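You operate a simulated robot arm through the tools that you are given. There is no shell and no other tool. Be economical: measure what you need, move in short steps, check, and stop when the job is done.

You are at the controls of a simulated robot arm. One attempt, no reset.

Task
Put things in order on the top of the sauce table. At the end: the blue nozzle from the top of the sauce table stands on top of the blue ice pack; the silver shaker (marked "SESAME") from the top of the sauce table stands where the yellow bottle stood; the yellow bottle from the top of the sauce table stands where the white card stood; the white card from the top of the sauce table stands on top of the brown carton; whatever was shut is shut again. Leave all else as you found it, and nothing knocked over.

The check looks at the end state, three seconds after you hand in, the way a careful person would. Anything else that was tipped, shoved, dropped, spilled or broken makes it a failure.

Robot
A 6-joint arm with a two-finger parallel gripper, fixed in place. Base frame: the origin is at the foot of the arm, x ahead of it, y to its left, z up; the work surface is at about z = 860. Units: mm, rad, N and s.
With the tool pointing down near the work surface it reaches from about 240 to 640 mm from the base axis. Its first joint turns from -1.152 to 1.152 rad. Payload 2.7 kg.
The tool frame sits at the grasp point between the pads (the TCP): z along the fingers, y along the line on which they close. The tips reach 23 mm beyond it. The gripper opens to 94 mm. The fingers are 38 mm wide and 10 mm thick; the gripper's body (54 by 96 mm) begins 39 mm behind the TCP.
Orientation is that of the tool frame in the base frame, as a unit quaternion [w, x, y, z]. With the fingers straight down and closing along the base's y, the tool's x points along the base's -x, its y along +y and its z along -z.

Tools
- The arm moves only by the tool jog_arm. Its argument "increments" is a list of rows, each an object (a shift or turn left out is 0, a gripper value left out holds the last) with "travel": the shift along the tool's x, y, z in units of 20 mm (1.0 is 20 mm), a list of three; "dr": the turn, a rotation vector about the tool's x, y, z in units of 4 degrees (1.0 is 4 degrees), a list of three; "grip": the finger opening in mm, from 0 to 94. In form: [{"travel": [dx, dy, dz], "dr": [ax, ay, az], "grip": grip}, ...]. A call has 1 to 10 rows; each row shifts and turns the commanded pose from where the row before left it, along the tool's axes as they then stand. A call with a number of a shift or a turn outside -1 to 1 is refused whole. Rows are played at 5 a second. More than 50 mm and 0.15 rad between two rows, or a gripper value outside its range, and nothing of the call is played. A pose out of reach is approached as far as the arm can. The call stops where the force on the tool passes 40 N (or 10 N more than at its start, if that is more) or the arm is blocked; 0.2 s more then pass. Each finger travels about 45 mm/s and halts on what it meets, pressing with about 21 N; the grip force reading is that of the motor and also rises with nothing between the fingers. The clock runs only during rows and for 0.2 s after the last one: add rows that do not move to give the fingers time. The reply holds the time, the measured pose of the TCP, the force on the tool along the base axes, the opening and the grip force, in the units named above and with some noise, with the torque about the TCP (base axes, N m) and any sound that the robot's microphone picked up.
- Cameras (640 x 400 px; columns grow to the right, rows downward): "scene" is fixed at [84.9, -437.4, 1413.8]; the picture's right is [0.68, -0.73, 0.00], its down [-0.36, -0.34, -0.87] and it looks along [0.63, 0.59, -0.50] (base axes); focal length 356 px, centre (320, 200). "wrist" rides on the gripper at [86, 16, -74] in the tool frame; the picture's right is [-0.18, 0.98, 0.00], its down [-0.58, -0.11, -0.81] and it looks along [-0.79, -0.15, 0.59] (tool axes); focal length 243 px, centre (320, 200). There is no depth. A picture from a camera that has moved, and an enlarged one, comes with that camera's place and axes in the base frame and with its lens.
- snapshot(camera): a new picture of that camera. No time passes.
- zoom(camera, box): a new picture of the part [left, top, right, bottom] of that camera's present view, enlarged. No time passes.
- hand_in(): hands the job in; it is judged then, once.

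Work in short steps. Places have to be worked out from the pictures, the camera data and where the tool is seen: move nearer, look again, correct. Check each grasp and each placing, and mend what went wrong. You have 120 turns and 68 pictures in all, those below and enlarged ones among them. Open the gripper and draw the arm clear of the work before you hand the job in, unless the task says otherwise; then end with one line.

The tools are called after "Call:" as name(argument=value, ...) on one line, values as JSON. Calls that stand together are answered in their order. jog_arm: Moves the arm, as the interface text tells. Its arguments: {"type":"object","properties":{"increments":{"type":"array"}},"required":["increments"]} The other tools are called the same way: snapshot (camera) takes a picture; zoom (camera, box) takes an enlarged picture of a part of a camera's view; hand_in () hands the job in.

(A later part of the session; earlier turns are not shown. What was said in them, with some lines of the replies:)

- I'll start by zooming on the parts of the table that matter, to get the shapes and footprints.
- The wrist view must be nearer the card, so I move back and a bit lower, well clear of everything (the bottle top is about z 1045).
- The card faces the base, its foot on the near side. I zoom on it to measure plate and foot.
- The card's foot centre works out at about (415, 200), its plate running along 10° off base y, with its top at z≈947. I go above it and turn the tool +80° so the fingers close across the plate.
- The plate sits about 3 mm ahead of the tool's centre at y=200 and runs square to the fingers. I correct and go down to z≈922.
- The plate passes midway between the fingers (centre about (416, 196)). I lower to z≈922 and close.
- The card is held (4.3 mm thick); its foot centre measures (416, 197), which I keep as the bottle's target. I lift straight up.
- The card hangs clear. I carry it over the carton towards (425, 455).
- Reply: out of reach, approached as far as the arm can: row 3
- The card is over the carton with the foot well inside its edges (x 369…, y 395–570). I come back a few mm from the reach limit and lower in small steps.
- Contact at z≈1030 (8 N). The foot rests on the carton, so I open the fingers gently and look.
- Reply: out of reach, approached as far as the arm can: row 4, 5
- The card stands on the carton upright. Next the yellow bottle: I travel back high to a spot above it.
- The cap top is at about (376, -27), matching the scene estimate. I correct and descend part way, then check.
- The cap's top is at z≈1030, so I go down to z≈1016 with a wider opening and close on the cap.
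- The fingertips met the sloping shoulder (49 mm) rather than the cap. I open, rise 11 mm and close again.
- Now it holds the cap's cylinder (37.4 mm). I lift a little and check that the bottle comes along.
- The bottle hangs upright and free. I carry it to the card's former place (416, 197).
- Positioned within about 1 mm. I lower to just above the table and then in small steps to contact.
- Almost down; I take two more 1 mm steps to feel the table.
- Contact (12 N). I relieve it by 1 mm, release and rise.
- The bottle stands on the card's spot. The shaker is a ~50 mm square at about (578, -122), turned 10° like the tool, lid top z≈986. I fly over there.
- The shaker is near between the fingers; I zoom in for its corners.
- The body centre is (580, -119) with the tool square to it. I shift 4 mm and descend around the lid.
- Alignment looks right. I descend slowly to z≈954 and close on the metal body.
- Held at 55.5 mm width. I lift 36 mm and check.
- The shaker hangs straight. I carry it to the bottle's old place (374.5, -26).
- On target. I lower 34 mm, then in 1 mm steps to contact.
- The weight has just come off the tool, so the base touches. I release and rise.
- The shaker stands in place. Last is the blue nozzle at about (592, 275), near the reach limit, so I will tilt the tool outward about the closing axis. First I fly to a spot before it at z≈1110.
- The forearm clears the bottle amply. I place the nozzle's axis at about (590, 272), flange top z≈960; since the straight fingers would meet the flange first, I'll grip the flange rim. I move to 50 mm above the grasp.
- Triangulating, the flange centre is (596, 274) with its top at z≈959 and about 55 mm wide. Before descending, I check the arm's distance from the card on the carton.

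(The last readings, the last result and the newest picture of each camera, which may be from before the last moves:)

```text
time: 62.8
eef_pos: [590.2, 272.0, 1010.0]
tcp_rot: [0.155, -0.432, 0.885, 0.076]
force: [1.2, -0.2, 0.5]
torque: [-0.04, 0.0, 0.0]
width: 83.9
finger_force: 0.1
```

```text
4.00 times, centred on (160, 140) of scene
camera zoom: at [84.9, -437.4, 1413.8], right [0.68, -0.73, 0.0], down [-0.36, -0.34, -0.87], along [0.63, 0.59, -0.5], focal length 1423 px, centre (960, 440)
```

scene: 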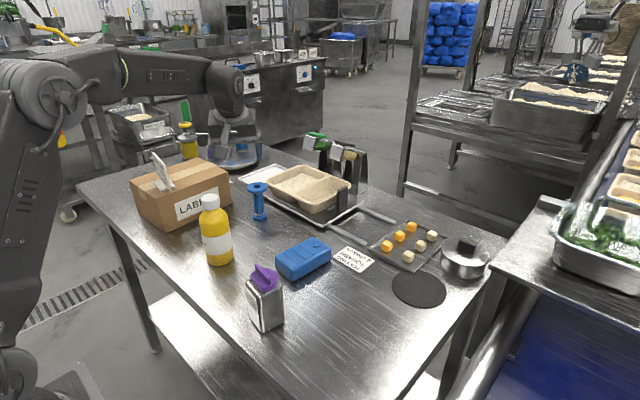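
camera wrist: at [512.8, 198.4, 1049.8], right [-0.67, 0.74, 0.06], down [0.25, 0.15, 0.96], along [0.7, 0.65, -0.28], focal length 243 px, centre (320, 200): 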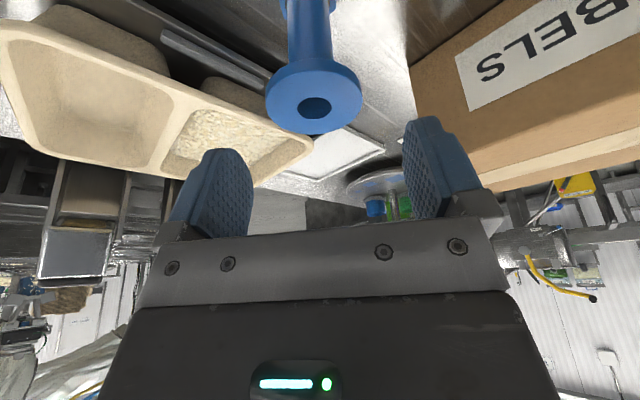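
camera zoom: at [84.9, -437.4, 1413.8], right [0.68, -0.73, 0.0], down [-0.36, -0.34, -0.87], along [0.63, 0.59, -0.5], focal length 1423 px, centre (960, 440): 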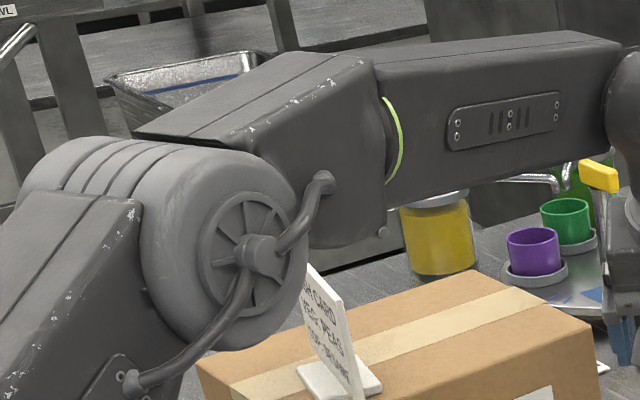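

The elbow merely hides the card in this view, and the forearm passes over 100 mm above the bottle. I centre on the flange and descend vertically.

Call:
jog_arm(increments=[{"travel": [-0.25, -0.18, 0.09]}, {"travel": [0.343, 0, 0.94]}, {"travel": [0.17, 0, 0.47]}, {}])

Call:
snapshot(camera="wrist")

```text
time: 63.8
eef_pos: [597.1, 273.4, 981.0]
tcp_rot: [0.156, -0.432, 0.885, 0.075]
force: [-0.4, 0.3, 0.1]
torque: [-0.04, -0.04, -0.01]
width: 84.1
finger_force: 0.1
```

```text
30 pictures are left
camera wrist: at [518.4, 200.2, 1019.9], right [-0.67, 0.74, 0.06], down [0.25, 0.15, 0.96], along [0.7, 0.66, -0.28], focal length 243 px, centre (320, 200)
```

wrist: 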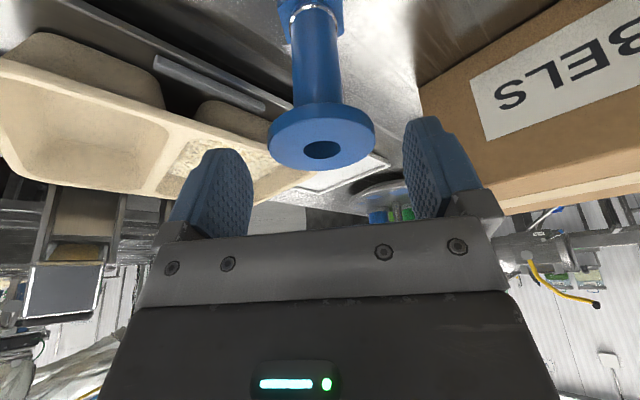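

The flange is centred between the fingers. I go down the last 30 mm and close slowly.

Call:
jog_arm(increments=[{"travel": [0.25, 0, 0.7]}, {"travel": [0.25, 0, 0.7]}, {"grip": 70}, {"grip": 60}, {"grip": 50}, {"grip": 45}, {"grip": 45}, {"grip": 45}])

Call:
snapshot(camera="wrist")

Call:
zoom(camera="scene", box=[200, 130, 328, 230])

```text
time: 65.6
eef_pos: [596.3, 274.6, 949.2]
tcp_rot: [0.157, -0.432, 0.885, 0.076]
force: [0.0, 0.1, -0.1]
torque: [0.01, 0.01, 0.01]
width: 53.8
finger_force: 21.1
```

```text
29 pictures are left
camera wrist: at [518.1, 200.4, 989.7], right [-0.67, 0.74, 0.06], down [0.25, 0.15, 0.96], along [0.7, 0.66, -0.28], focal length 243 px, centre (320, 200)
```

wrist: 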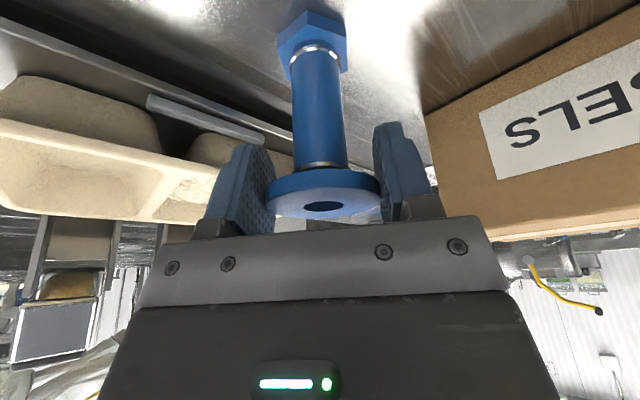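

```text
4.00 times, centred on (264, 180) of scene
camera zoom: at [84.9, -437.4, 1413.8], right [0.68, -0.73, 0.0], down [-0.36, -0.34, -0.87], along [0.63, 0.59, -0.5], focal length 1423 px, centre (544, 280)
```

zoom: 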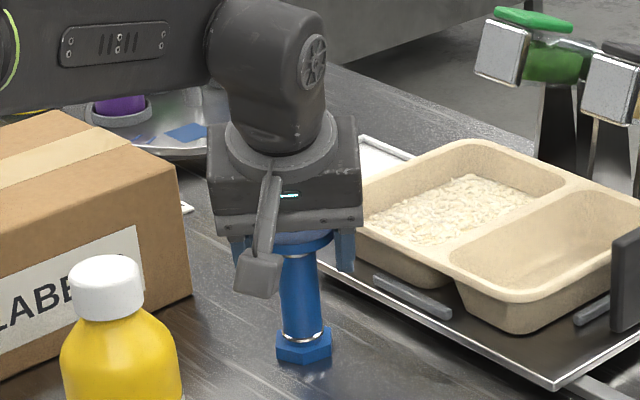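

The flange is held at 53.8 mm, nozzle upright. I lift vertically and check how it hangs.

Call:
jog_arm(increments=[{"travel": [-0.1, 0, -0.28]}, {"travel": [-0.25, 0, -0.7]}, {"travel": [-0.343, 0, -0.94]}, {"travel": [-0.343, 0, -0.94]}, {"travel": [-0.343, 0, -0.94]}, {}])

Call:
snapshot(camera="wrist")

Call:
zoom(camera="scene", box=[180, 110, 340, 210])

```text
time: 67.0
eef_pos: [596.0, 275.2, 1031.3]
tcp_rot: [0.156, -0.432, 0.885, 0.077]
force: [0.6, 0.2, -0.8]
torque: [-0.01, -0.02, -0.02]
width: 53.8
finger_force: 21.0
```

```text
27 pictures are left
camera wrist: at [518.0, 200.6, 1070.3], right [-0.67, 0.74, 0.06], down [0.25, 0.15, 0.96], along [0.7, 0.66, -0.28], focal length 243 px, centre (320, 200)
```

wrist: 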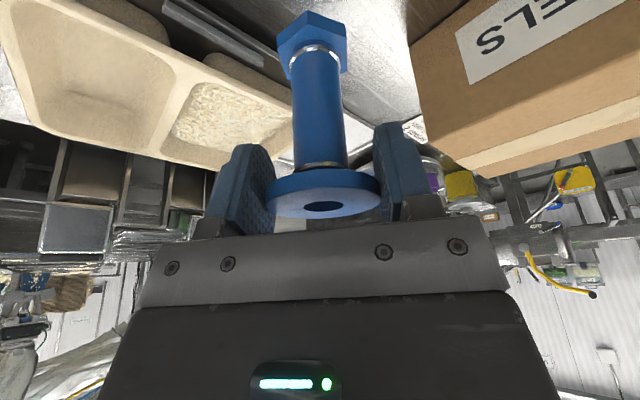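

```text
4.00 times, centred on (260, 160) of scene
camera zoom: at [84.9, -437.4, 1413.8], right [0.68, -0.73, 0.0], down [-0.36, -0.34, -0.87], along [0.63, 0.59, -0.5], focal length 1423 px, centre (560, 360)
```

zoom: 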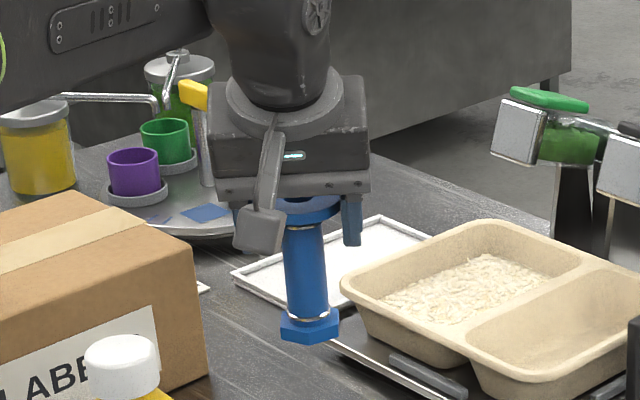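

The nozzle is held firmly and upright. I carry it level to above the ice pack's centre, about (537, 40).

Call:
jog_arm(increments=[{"travel": [0.946, -0.445, -0.346]}, {"travel": [0.946, -0.445, -0.346]}, {"travel": [0.946, -0.445, -0.346]}, {"travel": [0.946, -0.445, -0.346]}, {"travel": [0.946, -0.445, -0.346]}, {"travel": [0.946, -0.445, -0.346]}, {"travel": [0.946, -0.445, -0.346]}, {"travel": [0.946, -0.445, -0.346]}, {"travel": [0.946, -0.445, -0.346]}, {"travel": [0.946, -0.445, -0.346]}])

Call:
jog_arm(increments=[{"travel": [0.946, -0.445, -0.346]}, {}])

Call:
snapshot(camera="wrist")

Call:
zoom(camera="scene", box=[230, 190, 390, 290])

```text
time: 69.2
eef_pos: [543.3, 61.6, 1031.8]
tcp_rot: [0.157, -0.432, 0.885, 0.076]
force: [-0.1, 0.5, -1.0]
torque: [0.0, 0.0, 0.01]
width: 53.8
finger_force: 21.4
```

```text
time: 69.8
eef_pos: [536.5, 39.3, 1031.4]
tcp_rot: [0.156, -0.431, 0.885, 0.077]
force: [-0.1, -0.2, 0.0]
torque: [-0.01, 0.03, 0.03]
width: 53.9
finger_force: 21.6
```

```text
25 pictures are left
camera wrist: at [459.2, -34.2, 1071.4], right [-0.67, 0.74, 0.06], down [0.25, 0.15, 0.96], along [0.7, 0.66, -0.28], focal length 243 px, centre (320, 200)
```

wrist: 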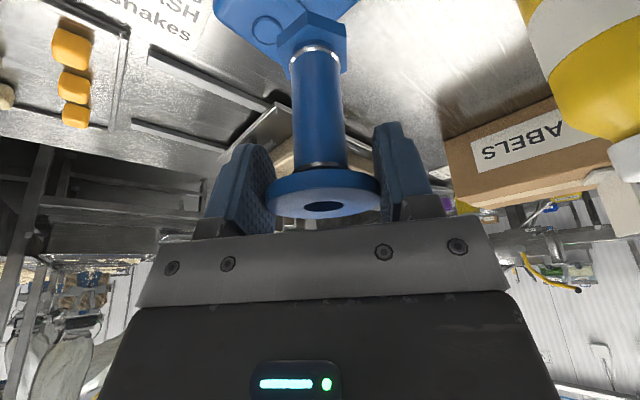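

```text
4.00 times, centred on (310, 240) of scene
camera zoom: at [84.9, -437.4, 1413.8], right [0.68, -0.73, 0.0], down [-0.36, -0.34, -0.87], along [0.63, 0.59, -0.5], focal length 1423 px, centre (360, 40)
```

zoom: 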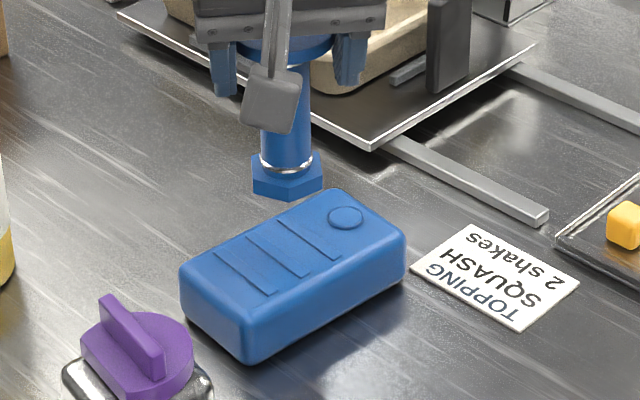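

The ice pack's top is centred at about (537, 39), z≈892, with thin bars across it; I aim between two bars at (539.5, 39.5). I shift 3 mm and lower to just above.

Call:
jog_arm(increments=[{"travel": [-0.07, -0.1, 0.03]}, {"travel": [0.257, 0, 0.705]}, {"travel": [0.257, 0, 0.705]}, {"travel": [0.2, 0, 0.55]}, {}])

Call:
zoom(camera="scene", box=[230, 190, 390, 290])

Call:
snapshot(camera="wrist")

```text
time: 71.0
eef_pos: [539.7, 38.4, 990.2]
tcp_rot: [0.156, -0.432, 0.885, 0.076]
force: [-0.8, -0.2, -1.4]
torque: [0.0, 0.0, -0.03]
width: 54.0
finger_force: 20.8
```

```text
4.00 times, centred on (310, 240) of scene
camera zoom: at [84.9, -437.4, 1413.8], right [0.68, -0.73, 0.0], down [-0.36, -0.34, -0.87], along [0.63, 0.59, -0.5], focal length 1423 px, centre (360, 40)
```

zoom: 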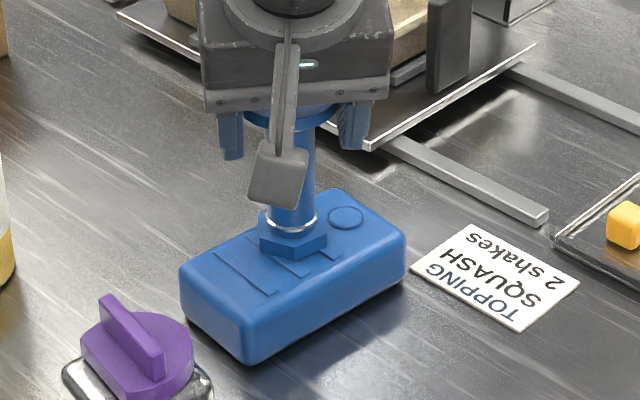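

```text
22 pictures are left
camera wrist: at [461.9, -34.1, 1029.0], right [-0.67, 0.74, 0.06], down [0.25, 0.15, 0.96], along [0.7, 0.66, -0.28], focal length 243 px, centre (320, 200)
```

wrist: 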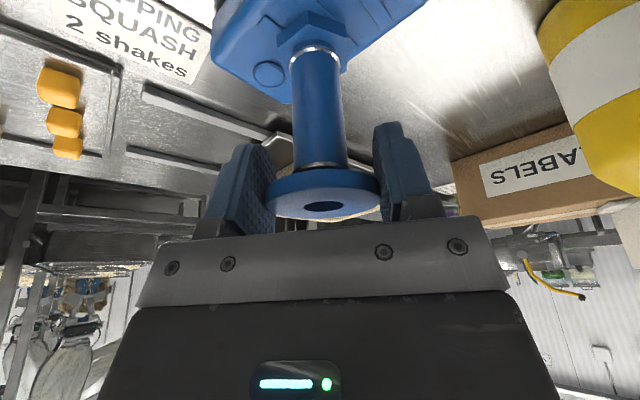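

Just above the pack and well centred. I lower in small steps to contact.

Call:
jog_arm(increments=[{"travel": [0.068, 0, 0.188]}, {"travel": [0.034, 0, 0.094]}, {}])

Call:
jog_arm(increments=[{"travel": [0.02, 0, 0.055]}, {"travel": [0.02, 0, 0.055]}, {}])

```text
time: 71.8
eef_pos: [540.8, 40.3, 986.1]
tcp_rot: [0.158, -0.432, 0.885, 0.075]
force: [0.4, 1.5, 19.2]
torque: [0.21, -0.11, 0.06]
width: 54.2
finger_force: 21.0
```

```text
time: 72.6
eef_pos: [541.2, 39.9, 981.0]
tcp_rot: [0.157, -0.432, 0.885, 0.076]
force: [1.3, 0.8, 18.6]
torque: [0.12, -0.07, 0.01]
width: 54.3
finger_force: 20.9
```

It is pressed down (contact came at z≈986, the flange slid slightly in the pads). I relieve 2 mm, look, and then open.

Call:
jog_arm(increments=[{"travel": [-0.04, 0, -0.11]}, {}])

Call:
zoom(camera="scene", box=[230, 190, 390, 290])

```text
time: 73.2
eef_pos: [540.2, 38.9, 981.7]
tcp_rot: [0.153, -0.431, 0.886, 0.075]
force: [1.0, -0.5, 1.5]
torque: [0.04, -0.12, 0.01]
width: 54.0
finger_force: 21.3
```

```text
4.00 times, centred on (310, 240) of scene
camera zoom: at [84.9, -437.4, 1413.8], right [0.68, -0.73, 0.0], down [-0.36, -0.34, -0.87], along [0.63, 0.59, -0.5], focal length 1423 px, centre (360, 40)
```

zoom: 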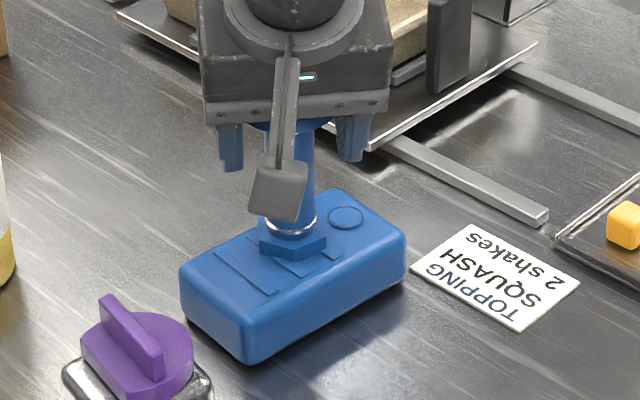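

It rests on the pack with almost no load. I open and check before withdrawing.

Call:
jog_arm(increments=[{"grip": 58}, {"grip": 64}, {"grip": 74}, {"grip": 86}, {}, {}])

Call:
snapshot(camera="wrist")

```text
time: 74.6
eef_pos: [541.1, 40.0, 983.0]
tcp_rot: [0.156, -0.432, 0.885, 0.077]
force: [0.3, 0.5, -0.2]
torque: [0.01, 0.01, 0.02]
width: 86.0
finger_force: 0.1
```

```text
20 pictures are left
camera wrist: at [462.1, -34.1, 1023.3], right [-0.67, 0.74, 0.06], down [0.25, 0.15, 0.96], along [0.7, 0.66, -0.28], focal length 243 px, centre (320, 200)
```

wrist: 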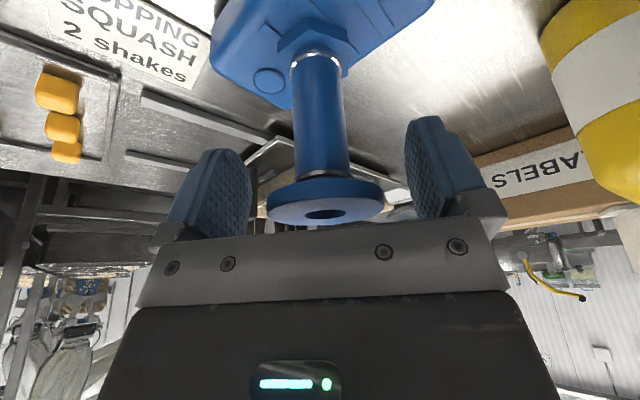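

The nozzle stands free and upright. I withdraw vertically, high above everything.

Call:
jog_arm(increments=[{"travel": [-0.17, 0, -0.47]}, {"travel": [-0.343, 0, -0.94]}, {"travel": [-0.343, 0, -0.94]}, {"travel": [-0.343, 0, -0.94]}, {"travel": [-0.343, 0, -0.94]}, {"travel": [-0.343, 0, -0.94]}, {"travel": [-0.343, 0, -0.94]}, {"travel": [-0.343, 0, -0.94]}])

Call:
snapshot(camera="scene")

```text
time: 76.4
eef_pos: [539.6, 38.6, 1134.3]
tcp_rot: [0.156, -0.433, 0.885, 0.077]
force: [-0.7, -0.2, -0.2]
torque: [0.0, 0.0, -0.02]
width: 86.0
finger_force: 0.0
```

```text
19 pictures are left
```

scene: 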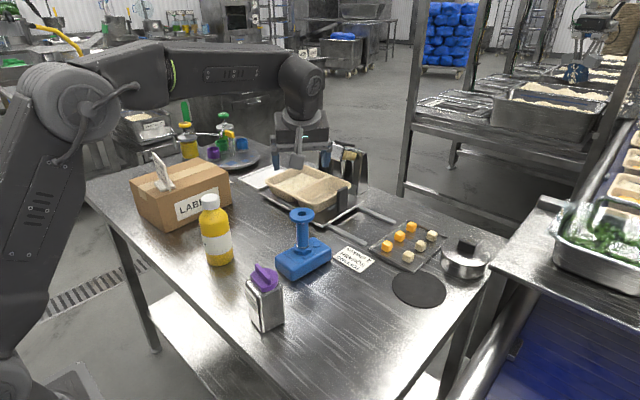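

Everything stands; I do one closer check of positions and the carton's card.

Call:
zoom(camera="scene", box=[120, 140, 376, 340])

```text
2.00 times, centred on (248, 240) of scene
camera zoom: at [84.9, -437.4, 1413.8], right [0.68, -0.73, 0.0], down [-0.36, -0.34, -0.87], along [0.63, 0.59, -0.5], focal length 712 px, centre (464, 120)
```

zoom: 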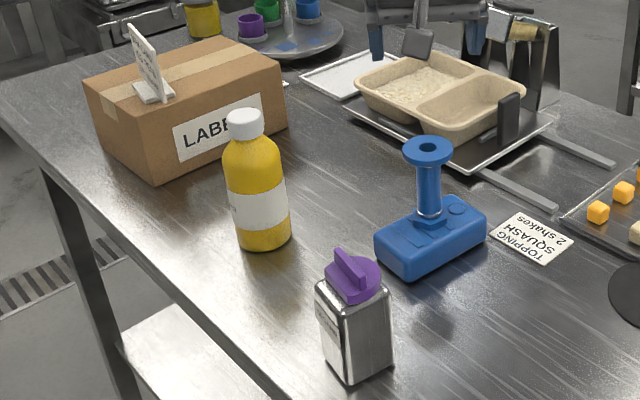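

All four items are in their places and upright, the gripper is open and the arm is clear. I hand in.

Call:
hand_in()

```text
The job is handed in.
```

I handed the job in with all four moves done: the nozzle stands on the ice pack, the shaker where the bottle stood, the bottle where the card stood, and the card on the carton. In the last picture all four were upright and nothing else looked disturbed.
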